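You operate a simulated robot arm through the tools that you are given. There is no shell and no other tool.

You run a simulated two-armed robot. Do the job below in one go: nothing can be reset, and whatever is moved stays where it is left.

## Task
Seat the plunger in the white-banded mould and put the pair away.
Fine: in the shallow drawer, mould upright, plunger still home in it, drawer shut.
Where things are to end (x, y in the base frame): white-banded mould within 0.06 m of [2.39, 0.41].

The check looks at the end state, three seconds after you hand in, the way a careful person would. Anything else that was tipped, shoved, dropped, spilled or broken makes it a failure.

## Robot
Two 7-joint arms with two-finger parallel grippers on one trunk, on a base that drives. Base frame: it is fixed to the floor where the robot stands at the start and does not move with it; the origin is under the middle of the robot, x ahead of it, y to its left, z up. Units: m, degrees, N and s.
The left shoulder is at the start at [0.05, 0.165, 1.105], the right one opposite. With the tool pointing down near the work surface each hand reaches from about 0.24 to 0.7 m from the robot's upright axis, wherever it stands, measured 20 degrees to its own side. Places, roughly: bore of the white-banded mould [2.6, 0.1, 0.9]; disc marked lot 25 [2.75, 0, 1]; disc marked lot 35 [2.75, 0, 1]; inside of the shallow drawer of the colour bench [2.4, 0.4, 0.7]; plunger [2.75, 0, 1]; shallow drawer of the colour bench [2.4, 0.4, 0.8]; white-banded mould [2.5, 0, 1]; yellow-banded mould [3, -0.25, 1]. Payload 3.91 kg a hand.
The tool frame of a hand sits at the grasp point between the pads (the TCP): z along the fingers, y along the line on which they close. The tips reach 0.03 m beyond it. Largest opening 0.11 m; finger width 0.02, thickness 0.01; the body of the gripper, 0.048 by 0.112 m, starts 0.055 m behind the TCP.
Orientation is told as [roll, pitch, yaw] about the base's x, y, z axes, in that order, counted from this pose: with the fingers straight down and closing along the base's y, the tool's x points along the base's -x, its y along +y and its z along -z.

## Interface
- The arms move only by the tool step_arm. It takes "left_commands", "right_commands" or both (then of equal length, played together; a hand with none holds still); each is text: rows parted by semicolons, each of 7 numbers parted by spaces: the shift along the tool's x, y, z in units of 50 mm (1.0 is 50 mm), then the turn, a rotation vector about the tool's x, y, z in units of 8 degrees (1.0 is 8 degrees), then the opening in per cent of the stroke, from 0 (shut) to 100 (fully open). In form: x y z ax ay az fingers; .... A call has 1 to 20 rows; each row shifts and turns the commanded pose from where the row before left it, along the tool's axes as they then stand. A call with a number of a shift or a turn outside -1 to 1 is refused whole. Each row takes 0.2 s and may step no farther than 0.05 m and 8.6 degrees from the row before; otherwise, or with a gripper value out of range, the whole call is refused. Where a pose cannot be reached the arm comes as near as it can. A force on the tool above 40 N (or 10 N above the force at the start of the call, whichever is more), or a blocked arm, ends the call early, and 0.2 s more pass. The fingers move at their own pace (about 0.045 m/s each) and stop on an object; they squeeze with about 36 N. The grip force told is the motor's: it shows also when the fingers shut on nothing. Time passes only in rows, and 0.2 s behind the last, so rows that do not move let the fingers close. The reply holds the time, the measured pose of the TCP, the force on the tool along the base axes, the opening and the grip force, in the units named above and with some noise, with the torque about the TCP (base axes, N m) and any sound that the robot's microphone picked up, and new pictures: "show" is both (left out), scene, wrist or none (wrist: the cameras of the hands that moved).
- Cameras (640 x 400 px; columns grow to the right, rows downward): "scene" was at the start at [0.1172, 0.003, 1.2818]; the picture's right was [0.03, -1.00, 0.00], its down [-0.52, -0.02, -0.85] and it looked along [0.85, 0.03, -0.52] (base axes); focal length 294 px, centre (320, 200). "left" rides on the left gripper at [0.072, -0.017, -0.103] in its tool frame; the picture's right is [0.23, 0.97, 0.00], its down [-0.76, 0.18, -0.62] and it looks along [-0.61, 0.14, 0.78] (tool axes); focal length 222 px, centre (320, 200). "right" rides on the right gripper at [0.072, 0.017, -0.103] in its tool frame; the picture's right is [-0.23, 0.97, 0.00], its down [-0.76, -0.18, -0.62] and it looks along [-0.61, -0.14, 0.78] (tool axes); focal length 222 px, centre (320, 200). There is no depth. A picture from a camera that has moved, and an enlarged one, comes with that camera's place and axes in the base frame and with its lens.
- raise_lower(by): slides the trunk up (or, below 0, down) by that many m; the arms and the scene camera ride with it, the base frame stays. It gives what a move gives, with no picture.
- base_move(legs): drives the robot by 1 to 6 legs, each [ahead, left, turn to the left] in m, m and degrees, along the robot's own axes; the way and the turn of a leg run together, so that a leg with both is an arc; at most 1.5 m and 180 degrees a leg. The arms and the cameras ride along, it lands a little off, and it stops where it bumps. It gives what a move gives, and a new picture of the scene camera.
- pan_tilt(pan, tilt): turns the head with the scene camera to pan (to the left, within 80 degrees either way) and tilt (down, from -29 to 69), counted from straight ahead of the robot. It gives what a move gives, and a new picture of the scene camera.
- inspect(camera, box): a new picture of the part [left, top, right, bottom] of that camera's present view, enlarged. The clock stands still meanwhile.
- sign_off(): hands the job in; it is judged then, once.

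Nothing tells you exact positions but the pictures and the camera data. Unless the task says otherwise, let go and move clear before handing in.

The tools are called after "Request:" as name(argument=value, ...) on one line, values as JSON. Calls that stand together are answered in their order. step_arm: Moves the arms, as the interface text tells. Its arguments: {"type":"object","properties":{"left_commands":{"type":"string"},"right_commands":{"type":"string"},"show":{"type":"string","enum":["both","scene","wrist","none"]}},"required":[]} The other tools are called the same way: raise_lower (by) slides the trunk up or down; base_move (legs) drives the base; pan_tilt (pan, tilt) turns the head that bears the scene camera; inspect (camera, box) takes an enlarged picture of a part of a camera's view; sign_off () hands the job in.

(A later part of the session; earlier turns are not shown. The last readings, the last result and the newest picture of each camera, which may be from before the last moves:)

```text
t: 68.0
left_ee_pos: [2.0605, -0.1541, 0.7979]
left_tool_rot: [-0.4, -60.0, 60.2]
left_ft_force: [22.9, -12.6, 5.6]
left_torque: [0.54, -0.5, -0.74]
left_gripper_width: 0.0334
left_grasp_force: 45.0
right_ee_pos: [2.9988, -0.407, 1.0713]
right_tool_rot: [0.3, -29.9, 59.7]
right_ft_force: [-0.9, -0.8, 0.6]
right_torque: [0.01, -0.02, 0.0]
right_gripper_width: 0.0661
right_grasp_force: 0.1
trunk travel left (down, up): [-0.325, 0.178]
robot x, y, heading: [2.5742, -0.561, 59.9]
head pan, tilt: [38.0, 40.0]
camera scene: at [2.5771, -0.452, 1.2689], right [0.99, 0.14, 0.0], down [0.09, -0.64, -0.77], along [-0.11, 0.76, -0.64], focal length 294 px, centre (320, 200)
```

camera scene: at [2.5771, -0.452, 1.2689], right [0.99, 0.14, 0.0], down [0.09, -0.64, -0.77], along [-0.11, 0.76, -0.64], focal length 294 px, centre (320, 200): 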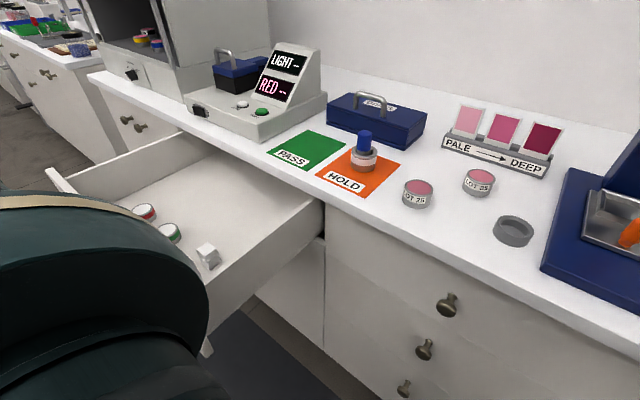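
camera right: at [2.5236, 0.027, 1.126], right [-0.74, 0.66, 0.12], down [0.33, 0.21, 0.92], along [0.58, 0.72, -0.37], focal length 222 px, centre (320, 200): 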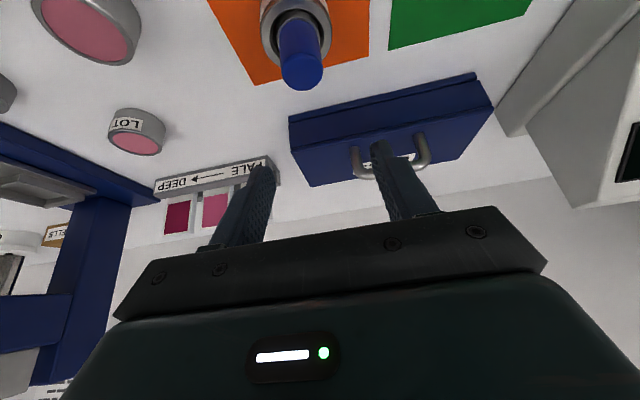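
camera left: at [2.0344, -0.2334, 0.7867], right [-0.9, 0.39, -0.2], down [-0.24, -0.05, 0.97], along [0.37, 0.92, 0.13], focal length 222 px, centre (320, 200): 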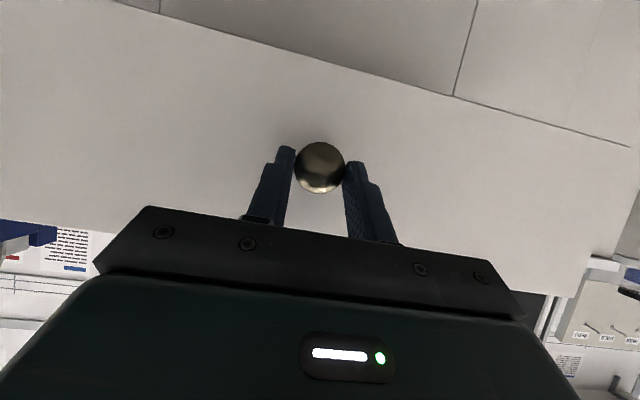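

Drawer is open ≈0.346 m. Releasing the knob, backing off and lifting the left hand.

Request:
step_arm(left_commands="0 -0.06 0 0 0 0 0;0 0 0 0 0 0 100;0 0 0 0 0 0 100;0 0 0 0 0 0 100;0 0 0 0 0 0 100;0 0 -0.5 0 0 0 100;0 0 -0.7 0 0 0 100;-0.866 0 -0.5 0 0 0 100;-0.866 0 -0.5 0 0 0 100;-0.866 0 -0.5 0 0 0 100;-0.866 0 -0.5 0 0 0 100;0 0 0 0 0 0 100")

```text
t: 70.6
left_ee_pos: [2.0323, -0.201, 1.0303]
left_tool_rot: [-0.2, -60.0, 60.2]
left_ft_force: [0.5, -0.5, -0.7]
left_torque: [0.0, 0.0, -0.01]
left_gripper_width: 0.1099
left_grasp_force: 0.0
right_ee_pos: [2.9955, -0.4058, 1.0713]
right_tool_rot: [0.1, -30.0, 59.8]
right_ft_force: [0.3, -0.3, -1.0]
right_torque: [0.0, 0.01, 0.02]
right_gripper_width: 0.0662
right_grasp_force: 0.0
trunk travel left (down, up): [-0.325, 0.178]
robot x, y, heading: [2.5719, -0.5602, 59.8]
head pan, tilt: [38.0, 40.0]
camera scene: at [2.5744, -0.4502, 1.2688], right [0.99, 0.14, 0.0], down [0.09, -0.64, -0.77], along [-0.11, 0.76, -0.64], focal length 294 px, centre (320, 200)
camera left: at [1.9842, -0.319, 1.0189], right [-0.9, 0.39, -0.2], down [-0.23, -0.05, 0.97], along [0.37, 0.92, 0.13], focal length 222 px, centre (320, 200)
```

scene: 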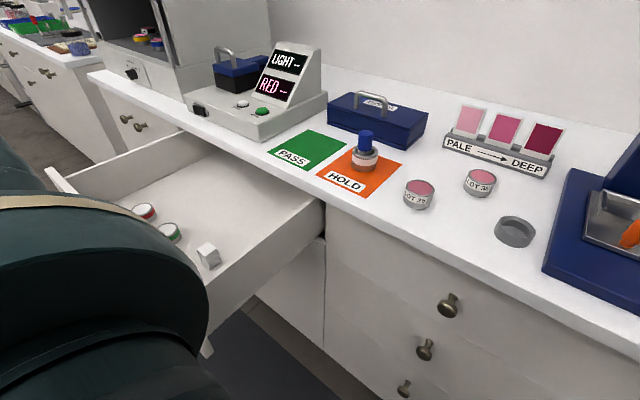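
left: 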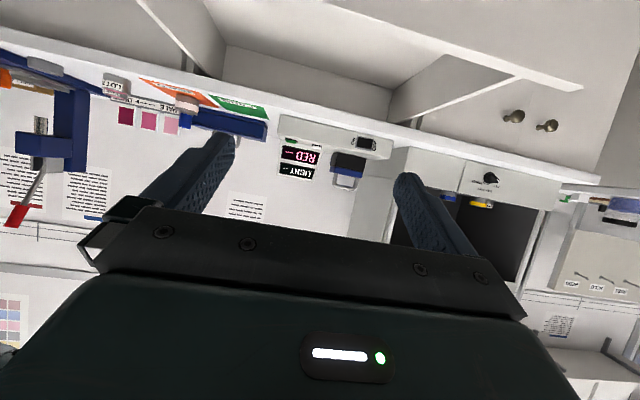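

Now bringing the left hand, re-tilted to 30°, right and forward toward the mould.

Request:
step_arm(left_commands="0 -0.8 0 0 0.9375 0 100;0 -0.8 0 0 0.9375 0 100;0 -0.8 0 0 0.9375 0 100;0 -0.8 0 0 0.9375 0 100;-0.3 -0.85 -0.3 0 0 0 100;-0.3 -0.85 -0.3 0 0 0 100;-0.3 -0.85 0 0 0 0 100;-0.3 -0.85 0 0 0 0 100;-0.866 0 0.5 0 0 0 100;-0.866 0 0.5 0 0 0 100;-0.866 0 0.5 0 0 0 100;-0.866 0 0.5 0 0 0 100;-0.866 0 0.5 0 0 0 100;0 0 0 0 0 0 100")

```text
t: 73.6
left_ee_pos: [2.1749, -0.2264, 1.0131]
left_tool_rot: [-0.1, -30.1, 60.1]
left_ft_force: [0.3, 0.4, -1.0]
left_torque: [-0.01, 0.02, -0.01]
left_gripper_width: 0.1101
left_grasp_force: 0.1
left hand out of reach, approached as far as the arm can: row 5, 6, 7, 8, 9, 10, 11, 12, 13
right_ee_pos: [2.9974, -0.4055, 1.0719]
right_tool_rot: [0.1, -29.9, 59.7]
right_ft_force: [-0.7, -1.0, 0.4]
right_torque: [-0.01, -0.03, 0.02]
right_gripper_width: 0.066
right_grasp_force: 0.1
trunk travel left (down, up): [-0.325, 0.178]
robot x, y, heading: [2.5722, -0.5623, 59.8]
head pan, tilt: [38.0, 40.0]
camera scene: at [2.5747, -0.4504, 1.2688], right [0.99, 0.14, 0.0], down [0.09, -0.64, -0.77], along [-0.11, 0.76, -0.64], focal length 294 px, centre (320, 200)
camera left: at [2.1315, -0.3348, 1.0655], right [-0.94, 0.32, -0.12], down [0.02, 0.39, 0.92], along [0.34, 0.86, -0.37], focal length 222 px, centre (320, 200)
```

scene: 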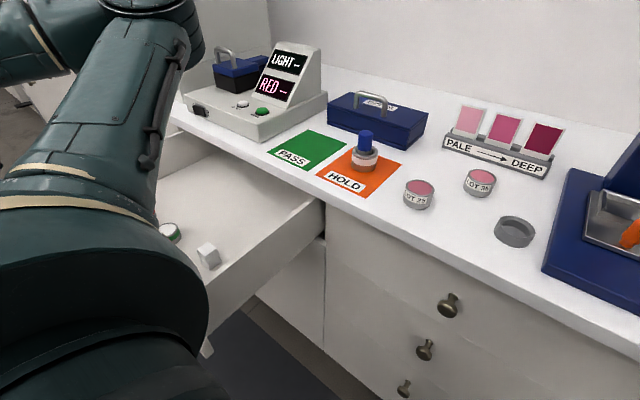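
left: 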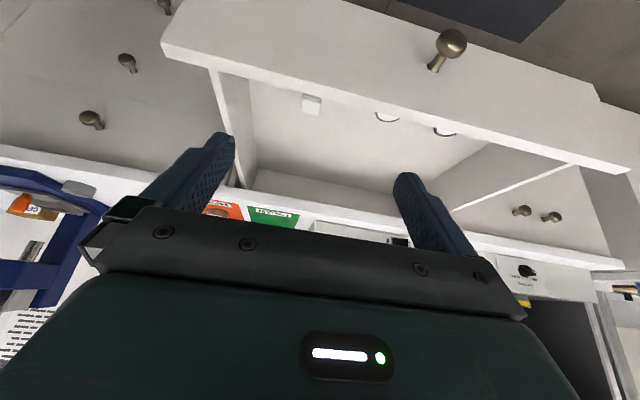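

The left arm hit a joint limit close to the body and barely advanced. Testing which directions free it.

Request:
step_arm(left_commands="0 1 0 0 0 0 100;0 1 0 0 0 0 100;-0.866 0 0.5 0 0 0 100;-0.866 0 0.5 0 0 0 100;-0.866 0 0.5 0 0 0 100;0 0 0 0 0 0 100", show="scene")

```text
t: 75.0
left_ee_pos: [2.1019, -0.0591, 1.0124]
left_tool_rot: [-0.2, -30.1, 60.0]
left_ft_force: [0.5, -0.2, 0.0]
left_torque: [0.01, -0.01, 0.02]
left_gripper_width: 0.11
left_grasp_force: 0.0
left hand out of reach, approached as far as the arm can: row 4, 5
right_ee_pos: [2.9972, -0.4051, 1.0721]
right_tool_rot: [0.2, -30.1, 59.7]
right_ft_force: [0.0, 0.6, 0.5]
right_torque: [0.02, 0.02, -0.03]
right_gripper_width: 0.0662
right_grasp_force: 0.0
trunk travel left (down, up): [-0.325, 0.178]
robot x, y, heading: [2.5773, -0.5595, 59.9]
head pan, tilt: [38.0, 40.0]
camera scene: at [2.5747, -0.4506, 1.2688], right [0.99, 0.14, 0.0], down [0.09, -0.64, -0.77], along [-0.11, 0.76, -0.64], focal length 294 px, centre (320, 200)
```

scene: 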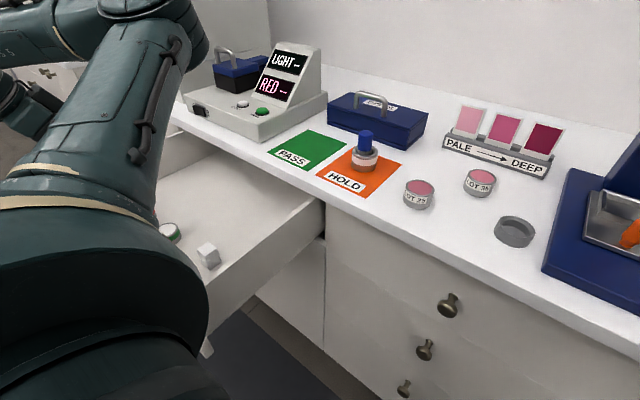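

The limit seems tied to being high and folded. I'll try going forward while descending a little above the open drawer.

Request:
step_arm(left_commands="-0.393 0 0.92 0 0 0 100;-0.393 0 0.92 0 0 0 100;-0.866 0 0.5 0 0 0 100;-0.866 0 0.5 0 0 0 100;0 0 0 0 0 0 100")

```text
t: 76.2
left_ee_pos: [2.1764, 0.0955, 0.9478]
left_tool_rot: [0.0, -30.0, 60.0]
left_ft_force: [-1.0, -0.1, 0.0]
left_torque: [0.03, 0.0, 0.01]
left_gripper_width: 0.1101
left_grasp_force: 0.0
left hand out of reach, approached as far as the arm can: row 1
right_ee_pos: [2.9971, -0.4049, 1.072]
right_tool_rot: [0.1, -30.0, 59.8]
right_ft_force: [-1.0, 1.1, 0.5]
right_torque: [0.0, 0.0, 0.03]
right_gripper_width: 0.0663
right_grasp_force: 0.0
trunk travel left (down, up): [-0.325, 0.178]
robot x, y, heading: [2.5711, -0.5584, 60.1]
head pan, tilt: [38.0, 40.0]
camera scene: at [2.5747, -0.4506, 1.2688], right [0.99, 0.14, 0.0], down [0.09, -0.64, -0.77], along [-0.11, 0.76, -0.64], focal length 294 px, centre (320, 200)
camera left: at [2.1339, -0.0125, 0.9996], right [-0.94, 0.32, -0.11], down [0.02, 0.39, 0.92], along [0.34, 0.86, -0.37], focal length 222 px, centre (320, 200)
```

scene: 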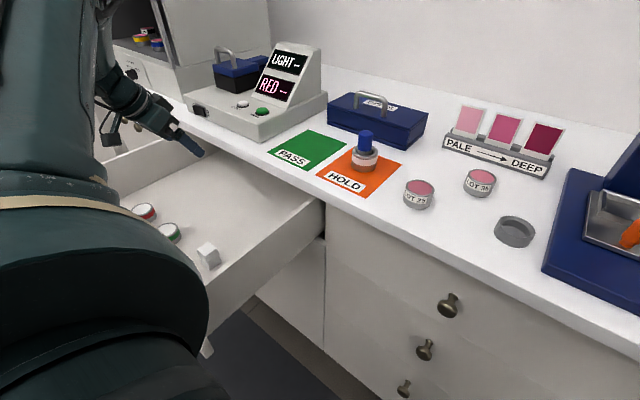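
left: 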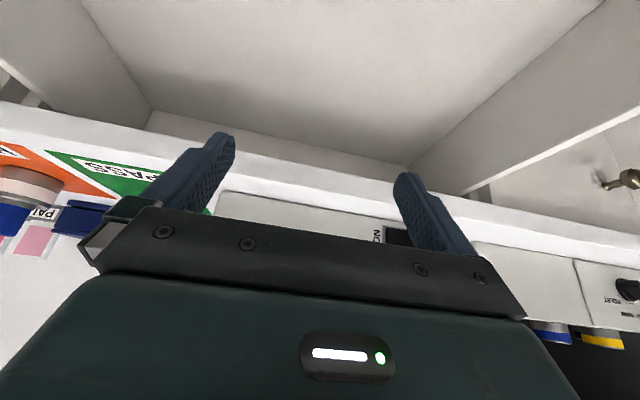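

That freed the arm and shows the placement spot is reachable. Now moving right and up toward a point in front of the mould.

Request:
step_arm(left_commands="-0.11 -0.88 -0.19 0 0 0 100;-0.11 -0.88 -0.19 0 0 0 100;-0.11 -0.88 -0.19 0 0 0 100;-0.11 -0.88 -0.19 0 0 0 100;-0.11 -0.88 -0.19 0 0 0 100;-0.11 -0.88 -0.19 0 0 0 100;-0.11 -0.88 -0.19 0 0 0 100;-0.11 -0.88 -0.19 0 0 0 100;0 0 0 0 0 0 100")

```text
t: 78.2
left_ee_pos: [2.4612, -0.0585, 0.9617]
left_tool_rot: [0.0, -30.1, 60.0]
left_ft_force: [-0.4, 0.4, -0.4]
left_torque: [0.01, -0.02, 0.0]
left_gripper_width: 0.11
left_grasp_force: 0.1
left hand out of reach, approached as far as the arm can: row 4, 5, 6, 7
right_ee_pos: [2.9965, -0.4057, 1.0713]
right_tool_rot: [0.2, -30.0, 59.8]
right_ft_force: [0.6, -1.3, -1.1]
right_torque: [-0.02, 0.0, -0.04]
right_gripper_width: 0.0661
right_grasp_force: 0.0
trunk travel left (down, up): [-0.325, 0.178]
robot x, y, heading: [2.5723, -0.5562, 59.6]
head pan, tilt: [38.0, 40.0]
camera scene: at [2.5748, -0.4505, 1.2688], right [0.99, 0.14, 0.0], down [0.09, -0.64, -0.77], along [-0.11, 0.76, -0.64], focal length 294 px, centre (320, 200)
camera left: at [2.4178, -0.1673, 1.0143], right [-0.94, 0.32, -0.11], down [0.02, 0.39, 0.92], along [0.34, 0.86, -0.37], focal length 222 px, centre (320, 200)
```

scene: 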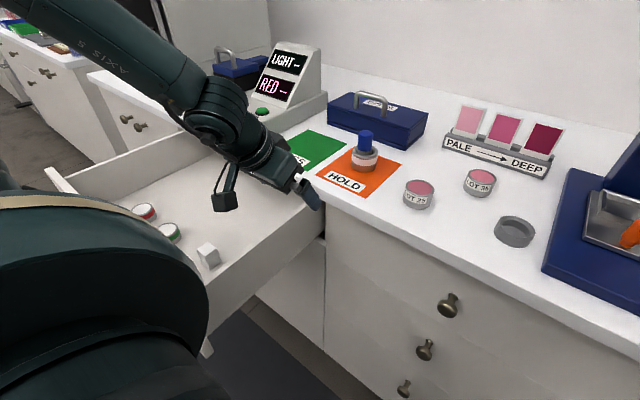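
left: 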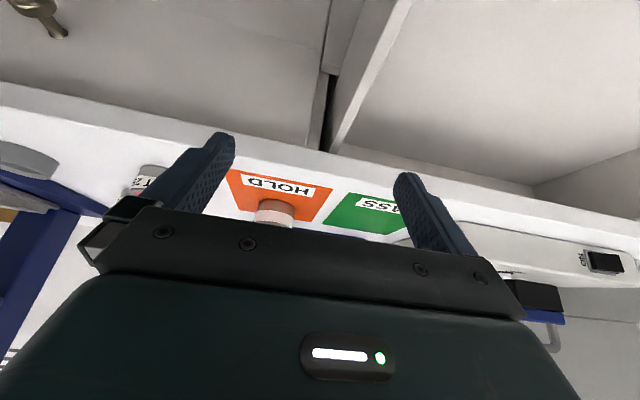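

The mould is now ~0.22 m ahead and 0.03 m right of the left TCP. Moving forward and up to hover over it.

Request:
step_arm(left_commands="-0.99 -0.1 -0.12 0 0 0 100;-0.99 -0.1 -0.12 0 0 0 100;-0.99 -0.1 -0.12 0 0 0 100;-0.866 -0.1 0.5 0 0 0 100;0 0 0 0 0 0 100")

```text
refused: row 1 steps farther than a row can; nothing moved
```

Request:
step_arm(left_commands="-0.95 -0.1 -0.11 0 0 0 100;-0.95 -0.1 -0.11 0 0 0 100;-0.95 -0.1 -0.11 0 0 0 100;-0.82 -0.1 0.48 0 0 0 100;0 0 0 0 0 0 100")

```text
t: 79.4
left_ee_pos: [2.5575, 0.0693, 1.0493]
left_tool_rot: [-0.1, -30.0, 60.0]
left_ft_force: [0.3, 0.6, 0.3]
left_torque: [-0.02, 0.01, 0.0]
left_gripper_width: 0.1102
left_grasp_force: 0.1
right_ee_pos: [2.9974, -0.4055, 1.0722]
right_tool_rot: [0.2, -30.0, 59.8]
right_ft_force: [-0.1, 0.6, -1.0]
right_torque: [-0.03, 0.03, 0.03]
right_gripper_width: 0.0662
right_grasp_force: 0.0
trunk travel left (down, up): [-0.325, 0.178]
robot x, y, heading: [2.5743, -0.5607, 59.8]
head pan, tilt: [38.0, 40.0]
camera scene: at [2.5745, -0.4506, 1.2688], right [0.99, 0.14, 0.0], down [0.09, -0.64, -0.77], along [-0.11, 0.76, -0.64], focal length 294 px, centre (320, 200)
camera left: at [2.5146, -0.0381, 1.1014], right [-0.94, 0.32, -0.12], down [0.02, 0.39, 0.92], along [0.34, 0.86, -0.37], focal length 222 px, centre (320, 200)
```

scene: 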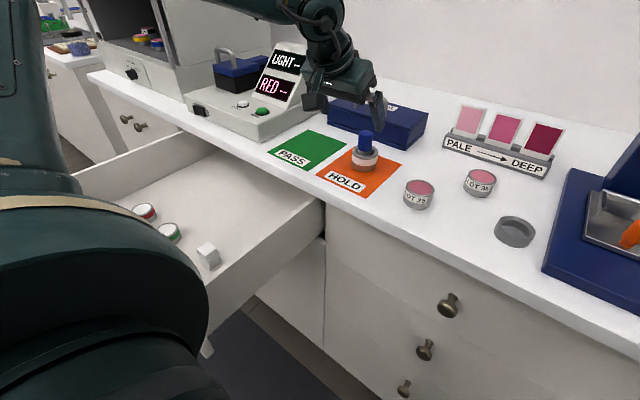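
left: 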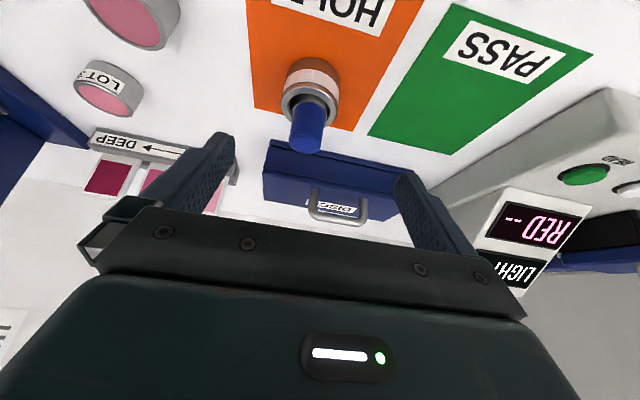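

Hovering just in front of and above the mould. Zooming for exact alignment.

Request:
inspect(camera="left", box=[250, 40, 378, 160])

Request:
inspect(camera="scene", box=[300, 90, 428, 170])

```text
3.33 times, centred on (314, 100) of left
camera zoom: at [2.5146, -0.0381, 1.1014], right [-0.94, 0.32, -0.12], down [0.02, 0.39, 0.92], along [0.34, 0.86, -0.37], focal length 740 px, centre (340, 533)
```

zoom: 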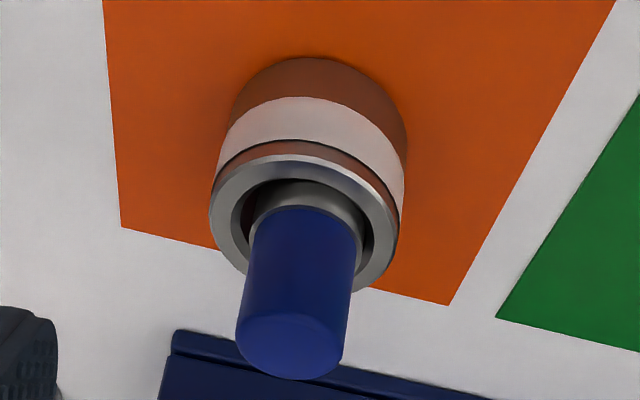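

```text
5.00 times, centred on (364, 130) of scene
camera zoom: at [2.5745, -0.4506, 1.2688], right [0.99, 0.14, 0.0], down [0.09, -0.64, -0.77], along [-0.11, 0.76, -0.64], focal length 1469 px, centre (100, 550)
```

zoom: 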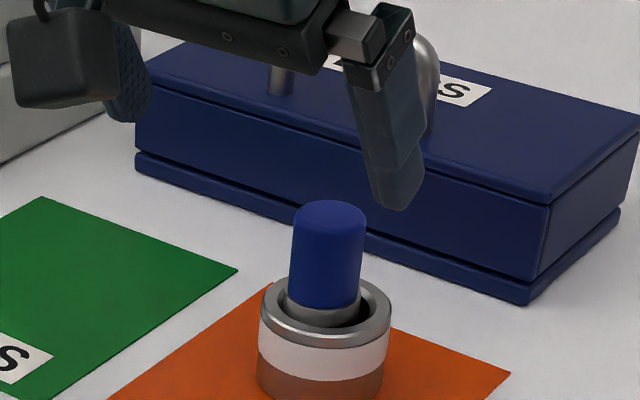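

Mould centre is 0.058 m ahead, 0.012 m right of the left TCP. Moving over it, then straight down around the mould.

Request:
step_arm(left_commands="-0.424 -0.12 0.245 0 0 0 100;-0.424 -0.12 0.245 0 0 0 100;0.27 0 0.468 0 0 0 100;0.27 0 0.468 0 0 0 100;0 0 0 0 0 0 100")

```text
t: 80.6
left_ee_pos: [2.593, 0.1078, 0.9933]
left_tool_rot: [0.0, -30.1, 60.0]
left_ft_force: [-0.3, -0.7, -0.1]
left_torque: [-0.02, 0.03, 0.0]
left_gripper_width: 0.1101
left_grasp_force: 0.0
right_ee_pos: [2.9978, -0.4053, 1.0717]
right_tool_rot: [0.0, -30.1, 59.9]
right_ft_force: [0.7, 0.4, -0.5]
right_torque: [0.02, 0.01, -0.02]
right_gripper_width: 0.066
right_grasp_force: 0.1
trunk travel left (down, up): [-0.325, 0.178]
robot x, y, heading: [2.5705, -0.5638, 59.8]
head pan, tilt: [38.0, 40.0]
camera scene: at [2.5747, -0.4505, 1.2688], right [0.99, 0.14, 0.0], down [0.09, -0.64, -0.77], along [-0.11, 0.76, -0.64], focal length 294 px, centre (320, 200)
camera left: at [2.5504, 0.0002, 1.0472], right [-0.94, 0.32, -0.11], down [0.02, 0.39, 0.92], along [0.34, 0.86, -0.37], focal length 222 px, centre (320, 200)
```

scene: 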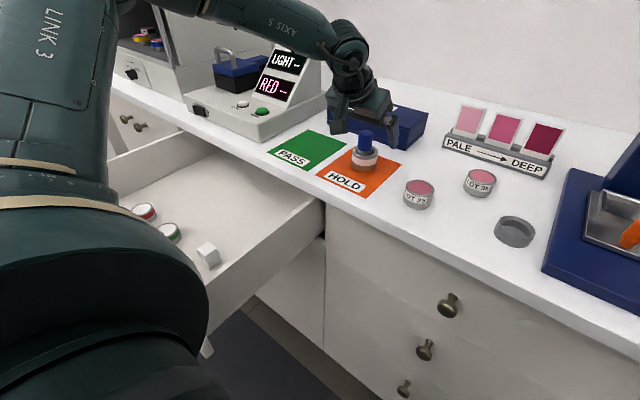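
left: 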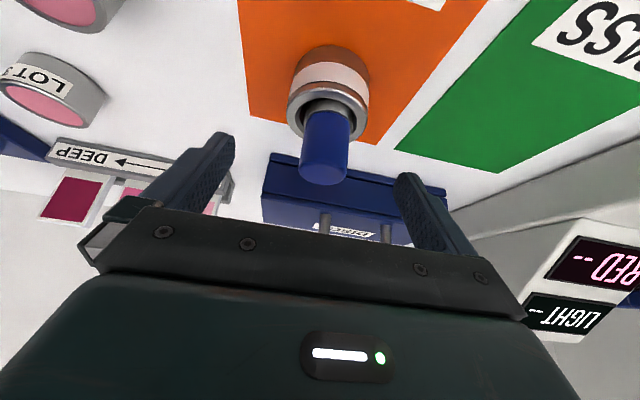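

Request:
inspect(camera="left", box=[256, 30, 400, 195])

```text
2.42 times, centred on (328, 112) of left
camera zoom: at [2.5504, 0.0002, 1.0472], right [-0.94, 0.32, -0.11], down [0.02, 0.39, 0.92], along [0.34, 0.86, -0.37], focal length 538 px, centre (301, 412)
```

zoom: 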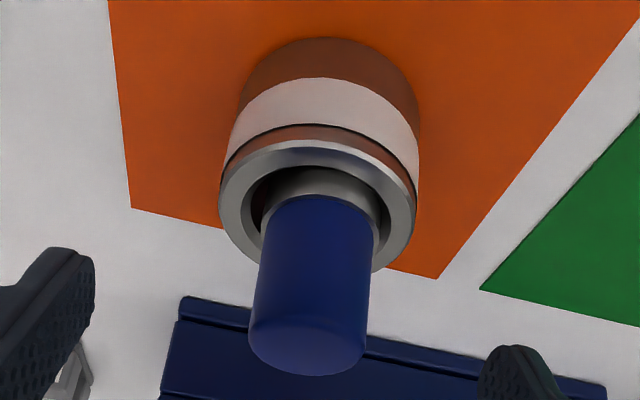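

Centred within a few mm. Lowering to grip height and closing on the mould body.

Request:
step_arm(left_commands="0.29 -0.02 0.44 0 0 0 100;0.28 0 0.43 0 0 0 100;0 0 0 0 0 0 100")

Request:
inspect(camera="scene", box=[300, 90, 428, 190])

```text
t: 81.4
left_ee_pos: [2.5919, 0.1045, 0.9431]
left_tool_rot: [-0.1, -29.9, 60.1]
left_ft_force: [-0.9, -0.8, 0.0]
left_torque: [0.0, 0.0, -0.03]
left_gripper_width: 0.1098
left_grasp_force: 0.0
right_ee_pos: [2.9961, -0.4059, 1.0716]
right_tool_rot: [0.0, -29.9, 59.8]
right_ft_force: [-0.4, -0.2, 1.1]
right_torque: [0.0, 0.0, -0.01]
right_gripper_width: 0.066
right_grasp_force: 0.0
trunk travel left (down, up): [-0.325, 0.178]
robot x, y, heading: [2.5736, -0.5609, 59.9]
head pan, tilt: [38.0, 40.0]
camera scene: at [2.5747, -0.4504, 1.2688], right [0.99, 0.14, 0.0], down [0.09, -0.64, -0.77], along [-0.11, 0.76, -0.64], focal length 294 px, centre (320, 200)
camera left: at [2.5494, -0.003, 0.9958], right [-0.94, 0.32, -0.11], down [0.02, 0.39, 0.92], along [0.34, 0.86, -0.37], focal length 222 px, centre (320, 200)
```

scene: 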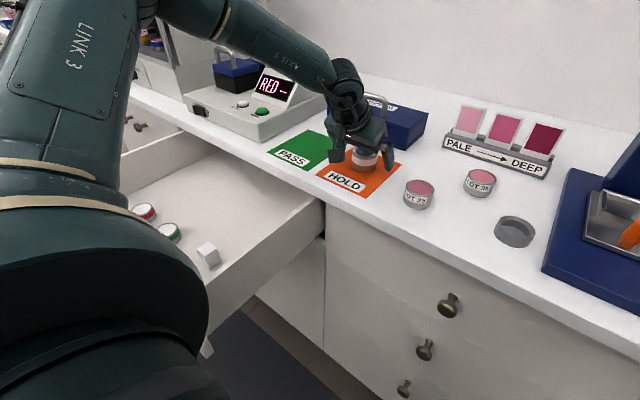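
left: 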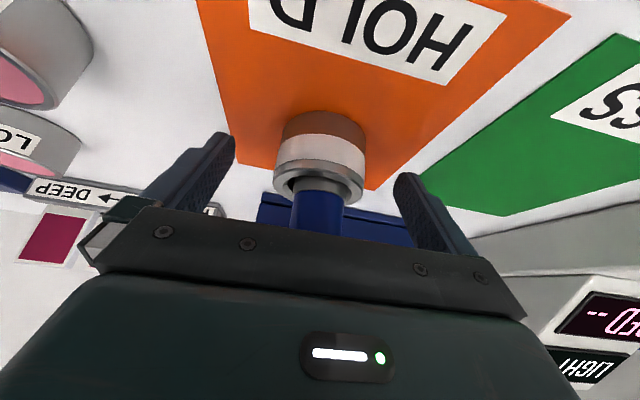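

```text
4.00 times, centred on (364, 140) of scene
camera zoom: at [2.5747, -0.4504, 1.2688], right [0.99, 0.14, 0.0], down [0.09, -0.64, -0.77], along [-0.11, 0.76, -0.64], focal length 1175 px, centre (144, 440)
```

zoom: 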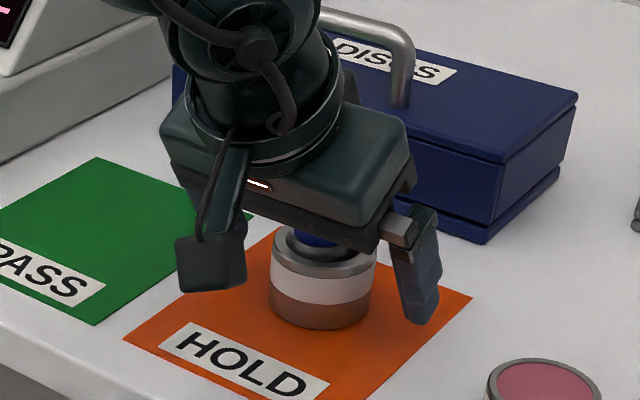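

Fingers straddle the mould, clear of the plunger handle. Closing.

Request:
step_arm(left_commands="0 0 0 0 0 0 0;0 0 0 0 0 0 0;0 0 0 0 0 0 0;0 0 0 0 0 0 0;0 0 0 0 0 0 0")

Request:
inspect(camera="scene", box=[300, 90, 428, 190])

```text
t: 82.6
left_ee_pos: [2.5919, 0.1046, 0.9438]
left_tool_rot: [0.0, -29.9, 60.0]
left_ft_force: [0.4, -0.2, 0.0]
left_torque: [0.0, 0.04, -0.02]
left_gripper_width: 0.0559
left_grasp_force: 36.0
right_ee_pos: [2.9973, -0.4055, 1.0717]
right_tool_rot: [0.2, -30.0, 59.8]
right_ft_force: [0.0, -0.4, 0.1]
right_torque: [0.02, 0.0, -0.01]
right_gripper_width: 0.066
right_grasp_force: 0.0
trunk travel left (down, up): [-0.325, 0.178]
robot x, y, heading: [2.5749, -0.5598, 59.8]
head pan, tilt: [38.0, 40.0]
camera scene: at [2.5747, -0.4504, 1.2688], right [0.99, 0.14, 0.0], down [0.09, -0.64, -0.77], along [-0.11, 0.76, -0.64], focal length 294 px, centre (320, 200)
camera left: at [2.5494, -0.0028, 0.9961], right [-0.94, 0.32, -0.11], down [0.02, 0.39, 0.92], along [0.34, 0.86, -0.37], focal length 222 px, centre (320, 200)
```

scene: 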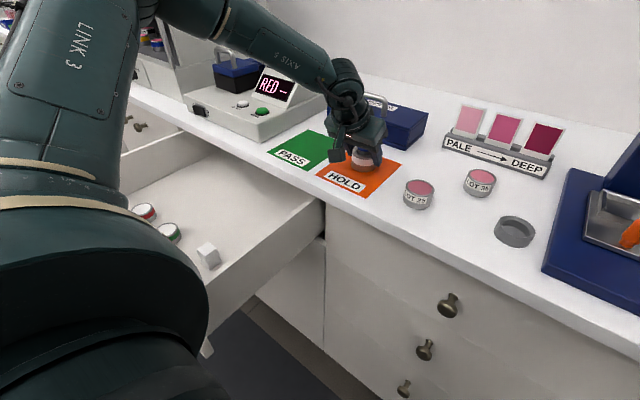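
left: 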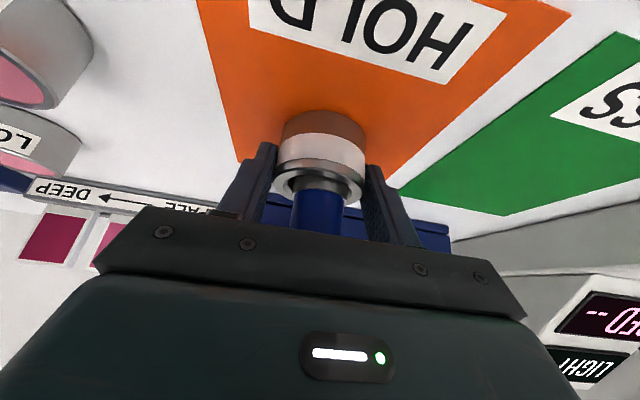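

```text
4.00 times, centred on (364, 140) of scene
camera zoom: at [2.5747, -0.4504, 1.2688], right [0.99, 0.14, 0.0], down [0.09, -0.64, -0.77], along [-0.11, 0.76, -0.64], focal length 1175 px, centre (144, 440)
```

zoom: 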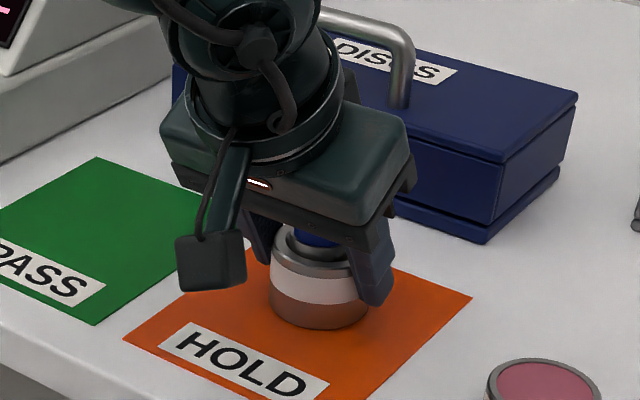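

Gripped at 56 mm. Lifting slowly and checking it stays upright.

Request:
step_arm(left_commands="-0.1 0 -0.1732 0 0 0 0;-0.2 0 -0.3464 0 0 0 0;-0.2 0 -0.3464 0 0 0 0;0 0 0 0 0 0 0")

Request:
inspect(camera="scene", box=[300, 70, 428, 170])

```text
t: 83.6
left_ee_pos: [2.5917, 0.1049, 0.9936]
left_tool_rot: [-0.1, -29.9, 60.1]
left_ft_force: [1.0, 0.4, -3.0]
left_torque: [-0.02, -0.01, 0.0]
left_gripper_width: 0.0559
left_grasp_force: 36.0
right_ee_pos: [2.9973, -0.4038, 1.0722]
right_tool_rot: [0.1, -30.0, 59.9]
right_ft_force: [-0.3, 0.6, -0.2]
right_torque: [-0.02, -0.03, -0.04]
right_gripper_width: 0.0663
right_grasp_force: 0.0
trunk travel left (down, up): [-0.325, 0.178]
robot x, y, heading: [2.5743, -0.5604, 59.9]
head pan, tilt: [38.0, 40.0]
camera scene: at [2.5747, -0.4499, 1.2687], right [0.99, 0.14, 0.0], down [0.09, -0.64, -0.77], along [-0.11, 0.76, -0.64], focal length 294 px, centre (320, 200)
camera left: at [2.5498, -0.0029, 1.046], right [-0.94, 0.32, -0.11], down [0.02, 0.39, 0.92], along [0.34, 0.86, -0.37], focal length 222 px, centre (320, 200)
```

scene: 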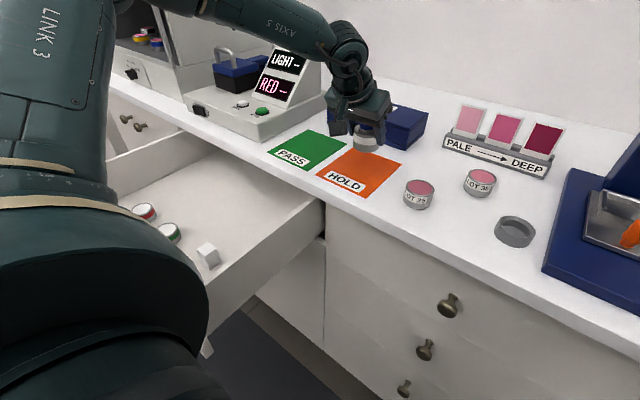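
left: 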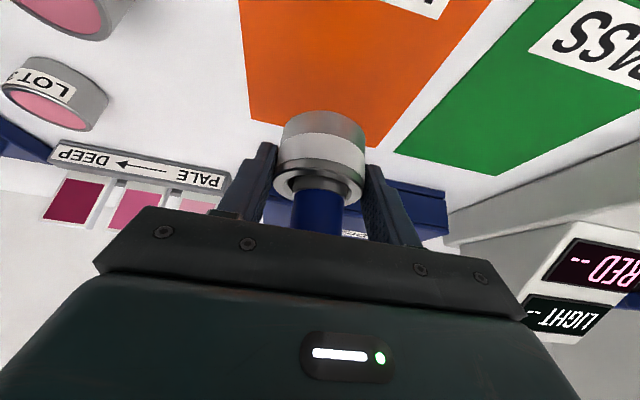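

```text
4.00 times, centred on (364, 120) of scene
camera zoom: at [2.5747, -0.4499, 1.2687], right [0.99, 0.14, 0.0], down [0.09, -0.64, -0.77], along [-0.11, 0.76, -0.64], focal length 1175 px, centre (144, 520)
```

zoom: 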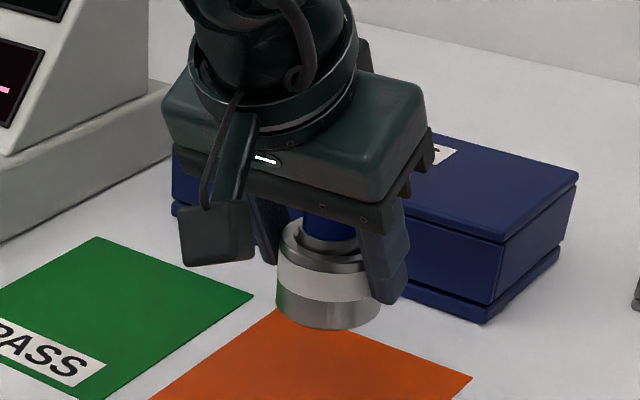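

Lifted cleanly (≈3 N), upright with the plunger in. Backing it over the counter lip.

Request:
step_arm(left_commands="0.3 0 -0.173 0 0 0 0;0.6 0 -0.346 0 0 0 0;0.65 0 -0.375 0 0 0 0;0.65 0 -0.375 0 0 0 0;0.6 0 -0.346 0 0 0 0;0.44 0 -0.254 0 0 0 0;0 0 0 0 0 0 0")

```text
t: 85.2
left_ee_pos: [2.4962, -0.0578, 0.9923]
left_tool_rot: [-0.1, -30.1, 60.0]
left_ft_force: [-0.1, -0.5, -3.4]
left_torque: [-0.02, 0.03, -0.01]
left_gripper_width: 0.0554
left_grasp_force: 36.3
right_ee_pos: [2.9979, -0.4056, 1.0716]
right_tool_rot: [0.1, -30.0, 59.8]
right_ft_force: [0.5, 0.1, -0.4]
right_torque: [-0.04, 0.01, 0.02]
right_gripper_width: 0.066
right_grasp_force: 0.0
trunk travel left (down, up): [-0.325, 0.178]
robot x, y, heading: [2.5754, -0.5598, 59.8]
head pan, tilt: [38.0, 40.0]
camera scene: at [2.5748, -0.4501, 1.2687], right [0.99, 0.14, 0.0], down [0.09, -0.64, -0.77], along [-0.11, 0.76, -0.64], focal length 294 px, centre (320, 200)
camera left: at [2.4542, -0.1654, 1.0458], right [-0.94, 0.32, -0.11], down [0.02, 0.39, 0.92], along [0.34, 0.86, -0.37], focal length 222 px, centre (320, 200)
```

scene: 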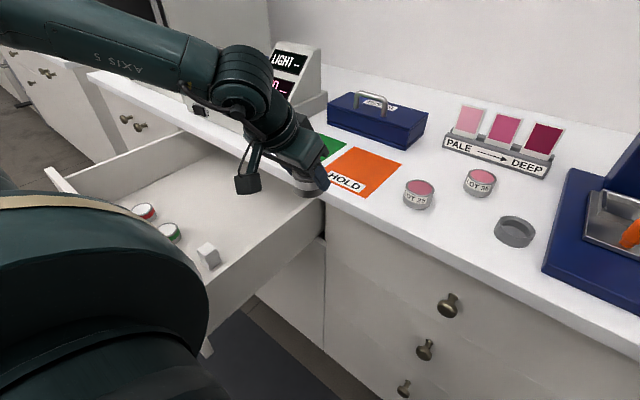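
left: 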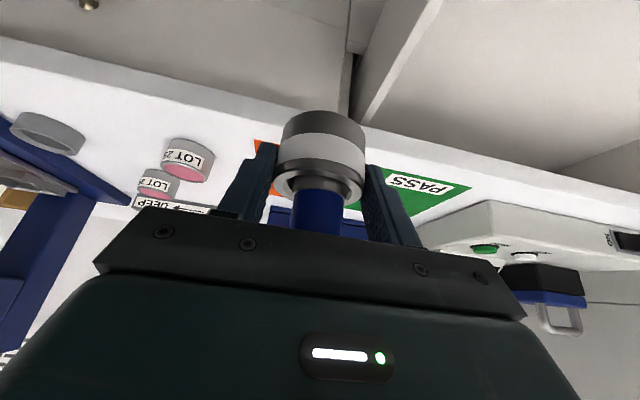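

Now sliding left over the open drawer to the target spot, lowering slightly.

Request:
step_arm(left_commands="0.02 0.4 0.04 0 0 0 0;0.05 0.8 0.087 0 0 0 0;0.05 0.85 0.087 0 0 0 0;0.05 0.85 0.087 0 0 0 0;0.05 0.85 0.087 0 0 0 0;0.05 0.85 0.087 0 0 0 0;0.05 0.85 0.087 0 0 0 0;0.05 0.75 0.087 0 0 0 0;0 0.42 0 0 0 0 0;0 0 0 0 0 0 0")

```text
t: 87.4
left_ee_pos: [2.3266, 0.0433, 0.9689]
left_tool_rot: [-0.1, -30.0, 60.0]
left_ft_force: [-0.4, 0.4, -4.1]
left_torque: [-0.03, 0.01, 0.02]
left_gripper_width: 0.0556
left_grasp_force: 35.9
left hand out of reach, approached as far as the arm can: row 6, 7, 8, 9
right_ee_pos: [2.9965, -0.4052, 1.0713]
right_tool_rot: [0.1, -30.0, 59.8]
right_ft_force: [-0.4, 0.1, -0.1]
right_torque: [0.03, 0.02, -0.01]
right_gripper_width: 0.066
right_grasp_force: 0.1
trunk travel left (down, up): [-0.325, 0.178]
robot x, y, heading: [2.5735, -0.5579, 59.8]
head pan, tilt: [38.0, 40.0]
camera scene: at [2.5746, -0.4501, 1.2688], right [0.99, 0.14, 0.0], down [0.09, -0.64, -0.77], along [-0.11, 0.76, -0.64], focal length 294 px, centre (320, 200)
camera left: at [2.2835, -0.0652, 1.0212], right [-0.94, 0.32, -0.11], down [0.02, 0.39, 0.92], along [0.34, 0.86, -0.37], focal length 222 px, centre (320, 200)
```

scene: 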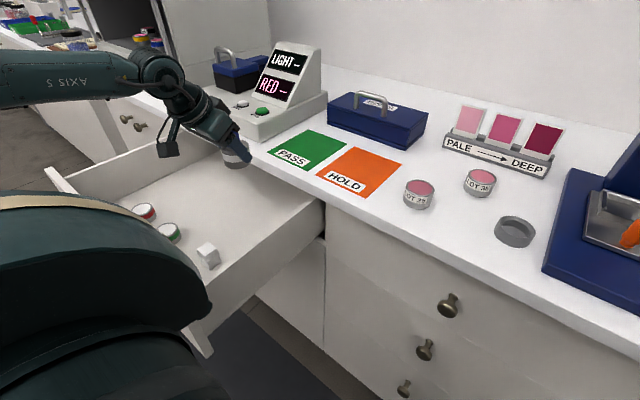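
left: 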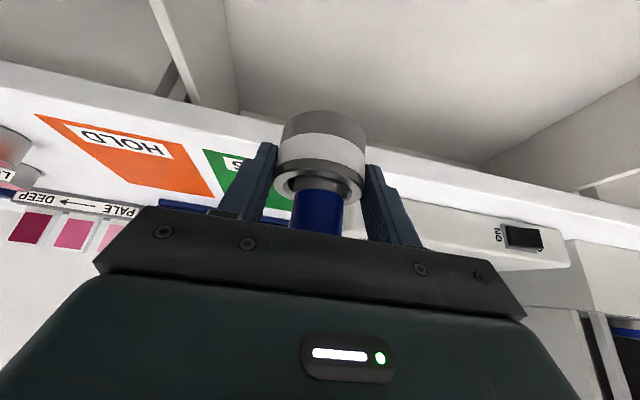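

The wrist hit a limit 0.13 m short. Mould remains secure; I'll yaw the hand a bit left (about vertical, so the mould stays upright) to free the joint.

Request:
step_arm(left_commands="0 0 0 -0.5 0 -0.866 0;0 0 0 -0.5 0 -0.866 0;0 0.6 0 0 0 0 0;0 0 0 0 0 0 0")

```text
t: 88.4
left_ee_pos: [2.2974, 0.0497, 0.9699]
left_tool_rot: [0.0, -30.0, 76.0]
left_ft_force: [0.1, -0.4, -3.9]
left_torque: [-0.05, 0.02, -0.05]
left_gripper_width: 0.0556
left_grasp_force: 35.7
right_ee_pos: [2.9961, -0.4037, 1.0728]
right_tool_rot: [0.1, -30.1, 59.8]
right_ft_force: [0.9, 0.5, -0.8]
right_torque: [-0.02, -0.01, 0.0]
right_gripper_width: 0.0662
right_grasp_force: 0.0
trunk travel left (down, up): [-0.325, 0.178]
robot x, y, heading: [2.5738, -0.5607, 59.8]
head pan, tilt: [38.0, 40.0]
camera scene: at [2.5747, -0.4501, 1.2688], right [0.99, 0.14, 0.0], down [0.09, -0.64, -0.77], along [-0.11, 0.76, -0.64], focal length 294 px, centre (320, 200)
camera left: at [2.2861, -0.065, 1.023], right [-0.99, 0.04, -0.11], down [-0.09, 0.38, 0.92], along [0.08, 0.92, -0.37], focal length 222 px, centre (320, 200)
```

scene: 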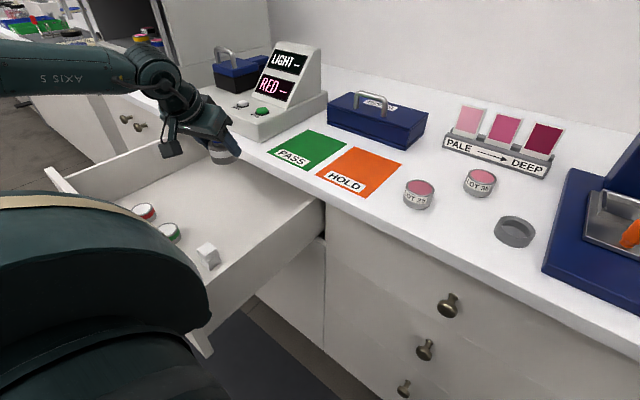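
left: 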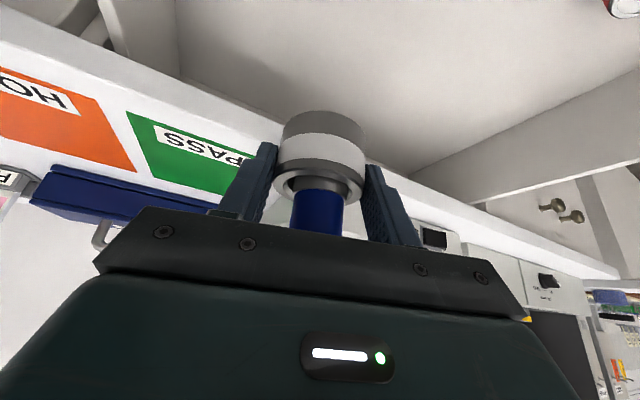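

That freed it. Continuing to the target spot.

Request:
step_arm(left_commands="-0.208 0.647 0.12 0 0 0 0;-0.208 0.647 0.12 0 0 0 0;-0.208 0.647 0.12 0 0 0 0;0 0 0 0 0 0 0")

```text
t: 89.4
left_ee_pos: [2.2238, 0.0961, 0.9672]
left_tool_rot: [-0.5, -29.9, 77.0]
left_ft_force: [-1.1, 0.3, -3.2]
left_torque: [-0.02, 0.02, -0.01]
left_gripper_width: 0.0557
left_grasp_force: 36.3
left hand out of reach, approached as far as the arm can: row 3
right_ee_pos: [2.9972, -0.4045, 1.0716]
right_tool_rot: [0.0, -30.0, 59.8]
right_ft_force: [1.0, 0.1, -0.6]
right_torque: [-0.01, -0.02, 0.0]
right_gripper_width: 0.0661
right_grasp_force: 0.0
trunk travel left (down, up): [-0.325, 0.178]
robot x, y, heading: [2.5756, -0.5591, 60.1]
head pan, tilt: [38.0, 40.0]
camera scene: at [2.5749, -0.4501, 1.2688], right [0.99, 0.14, 0.0], down [0.09, -0.64, -0.77], along [-0.11, 0.76, -0.64], focal length 294 px, centre (320, 200)
camera left: at [2.2125, -0.0197, 1.0197], right [-0.99, 0.03, -0.12], down [-0.1, 0.38, 0.92], along [0.07, 0.92, -0.37], focal length 222 px, centre (320, 200)
```

scene: 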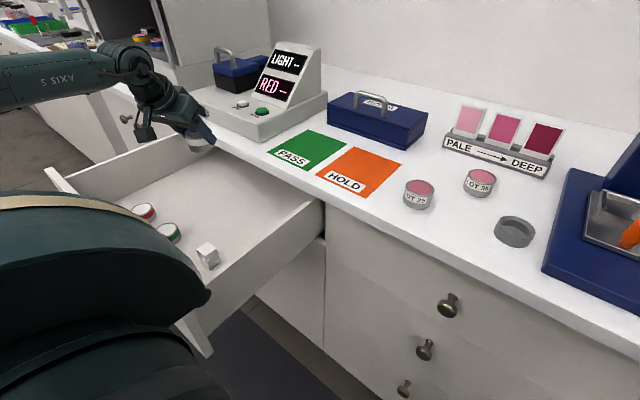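
left: 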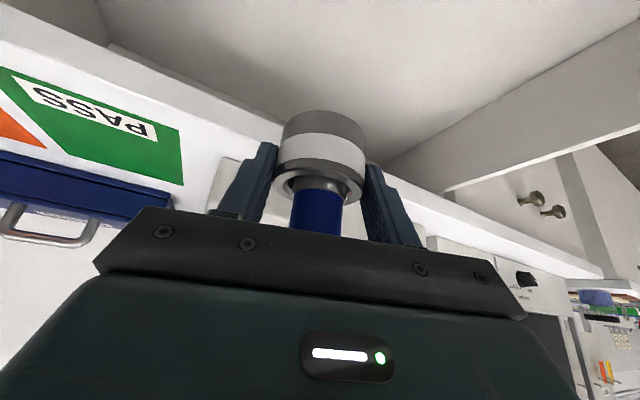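

The mould is now above the target spot (≈2 cm off, fine). I estimate the drawer floor height from the pots inside before lowering.

Request:
inspect(camera="scene", box=[120, 180, 248, 280])

Request:
inspect(camera="scene", box=[100, 80, 340, 380])

```text
4.00 times, centred on (184, 230) of scene
camera zoom: at [2.5749, -0.4501, 1.2688], right [0.99, 0.14, 0.0], down [0.09, -0.64, -0.77], along [-0.11, 0.76, -0.64], focal length 1175 px, centre (864, 80)
```

zoom: 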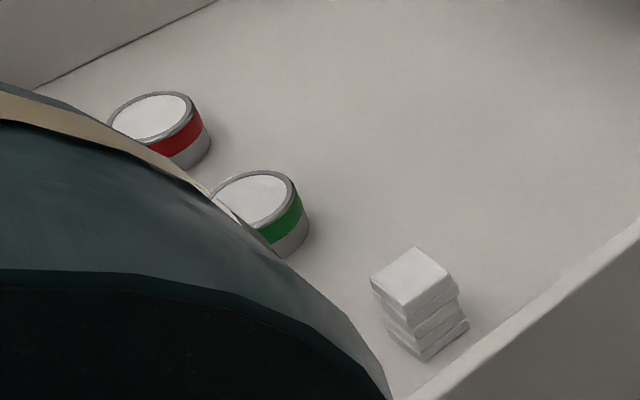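

```text
1.33 times, centred on (220, 230) of scene
camera zoom: at [2.5749, -0.4501, 1.2688], right [0.99, 0.14, 0.0], down [0.09, -0.64, -0.77], along [-0.11, 0.76, -0.64], focal length 392 px, centre (453, 160)
```

zoom: 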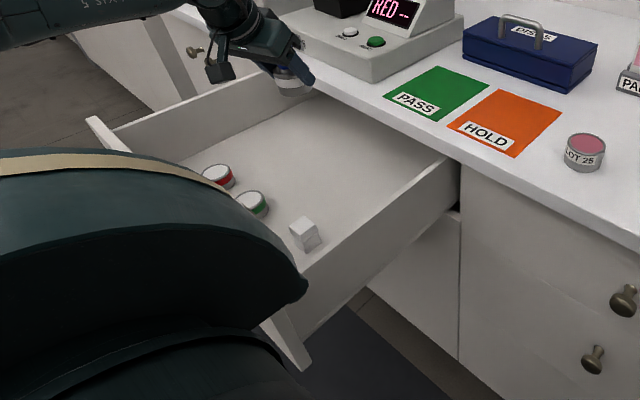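

Drawer floor is around z≈0.735, so the pair (0.081 m tall) fits under the lip. Lowering into the drawer.

Request:
step_arm(left_commands="0.2 0.05 0.3464 0 0 0 0;0.3 0.08 0.5196 0 0 0 0;0.3 0.08 0.5196 0 0 0 0;0.3 0.08 0.5196 0 0 0 0;0.25 0 0.433 0 0 0 0;0 0 0 0 0 0 0")

```text
t: 90.8
left_ee_pos: [2.2145, 0.0999, 0.8334]
left_tool_rot: [0.3, -30.0, 76.2]
left_ft_force: [0.0, 0.0, -3.6]
left_torque: [-0.08, 0.03, -0.03]
left_gripper_width: 0.0556
left_grasp_force: 35.9
left hand out of reach, approached as far as the arm can: row 4
right_ee_pos: [2.997, -0.4051, 1.0722]
right_tool_rot: [0.2, -30.0, 59.8]
right_ft_force: [0.0, -0.6, -1.1]
right_torque: [0.04, 0.0, 0.0]
right_gripper_width: 0.0659
right_grasp_force: 0.1
trunk travel left (down, up): [-0.325, 0.178]
robot x, y, heading: [2.5762, -0.5611, 60.0]
head pan, tilt: [38.0, 40.0]
camera scene: at [2.5745, -0.4501, 1.2688], right [0.99, 0.14, 0.0], down [0.09, -0.64, -0.77], along [-0.11, 0.76, -0.64], focal length 294 px, centre (320, 200)
camera left: at [2.2035, -0.0168, 0.885], right [-0.99, 0.04, -0.11], down [-0.09, 0.38, 0.92], along [0.08, 0.92, -0.37], focal length 222 px, centre (320, 200)
```

scene: 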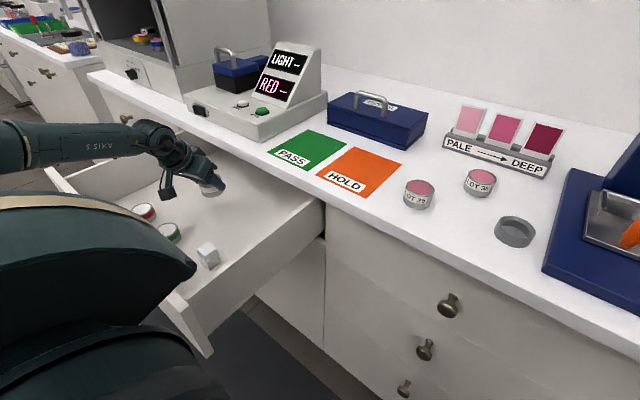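
left: 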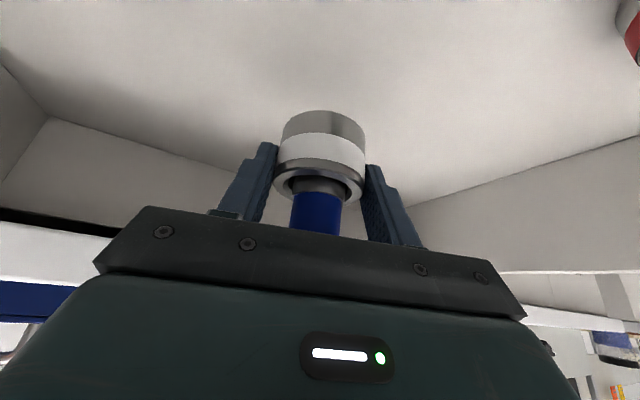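

Nearly over the exact spot. Lowering the rest in small steps until the floor is felt.

Request:
step_arm(left_commands="0.2 0 0.3464 0 0 0 0;0.1 0 0.1732 0 0 0 0;0.05 0 0.0866 0 0 0 0;0 0 0 0 0 0 0", show="wrist")

```text
t: 91.8
left_ee_pos: [2.2142, 0.0986, 0.7988]
left_tool_rot: [0.2, -30.1, 76.2]
left_ft_force: [-0.7, 0.3, -4.3]
left_torque: [-0.08, 0.0, 0.02]
left_gripper_width: 0.0557
left_grasp_force: 35.8
right_ee_pos: [2.9964, -0.4042, 1.0715]
right_tool_rot: [0.1, -30.0, 59.8]
right_ft_force: [0.4, 0.2, -0.5]
right_torque: [0.01, 0.02, 0.01]
right_gripper_width: 0.0659
right_grasp_force: 0.1
trunk travel left (down, up): [-0.325, 0.178]
robot x, y, heading: [2.5726, -0.5588, 59.9]
head pan, tilt: [38.0, 40.0]
camera left: at [2.2038, -0.0174, 0.8514], right [-0.99, 0.04, -0.11], down [-0.09, 0.38, 0.92], along [0.08, 0.92, -0.37], focal length 222 px, centre (320, 200)
```

left: 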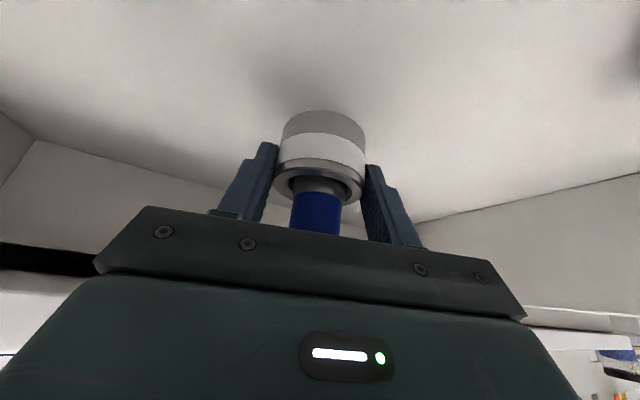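

Request:
step_arm(left_commands="0.06 0 0.104 0 0 0 0;0.05 0 0.0866 0 0 0 0;0 0 0 0 0 0 0", show="wrist")

```text
t: 92.6
left_ee_pos: [2.2132, 0.0966, 0.7874]
left_tool_rot: [0.1, -30.0, 76.2]
left_ft_force: [-0.2, -0.7, -3.7]
left_torque: [0.01, 0.03, -0.02]
left_gripper_width: 0.0555
left_grasp_force: 35.8
right_ee_pos: [2.9974, -0.4046, 1.0717]
right_tool_rot: [0.1, -30.0, 59.8]
right_ft_force: [0.2, -0.7, -0.2]
right_torque: [-0.04, -0.01, 0.0]
right_gripper_width: 0.0662
right_grasp_force: 0.0
trunk travel left (down, up): [-0.325, 0.178]
robot x, y, heading: [2.5743, -0.5592, 59.9]
head pan, tilt: [38.0, 40.0]
camera left: at [2.203, -0.0181, 0.8408], right [-0.99, 0.04, -0.11], down [-0.09, 0.38, 0.92], along [0.08, 0.92, -0.37], focal length 222 px, centre (320, 200)
```

left: 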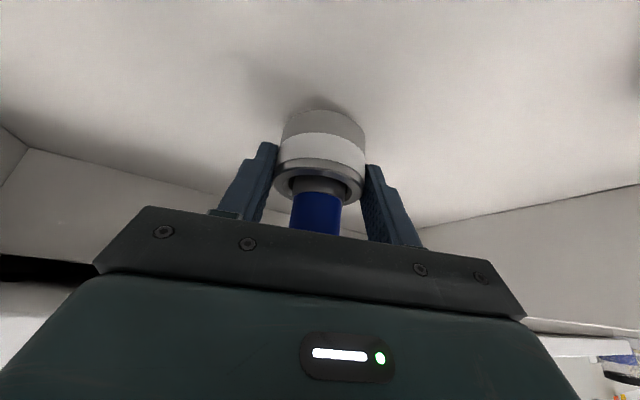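

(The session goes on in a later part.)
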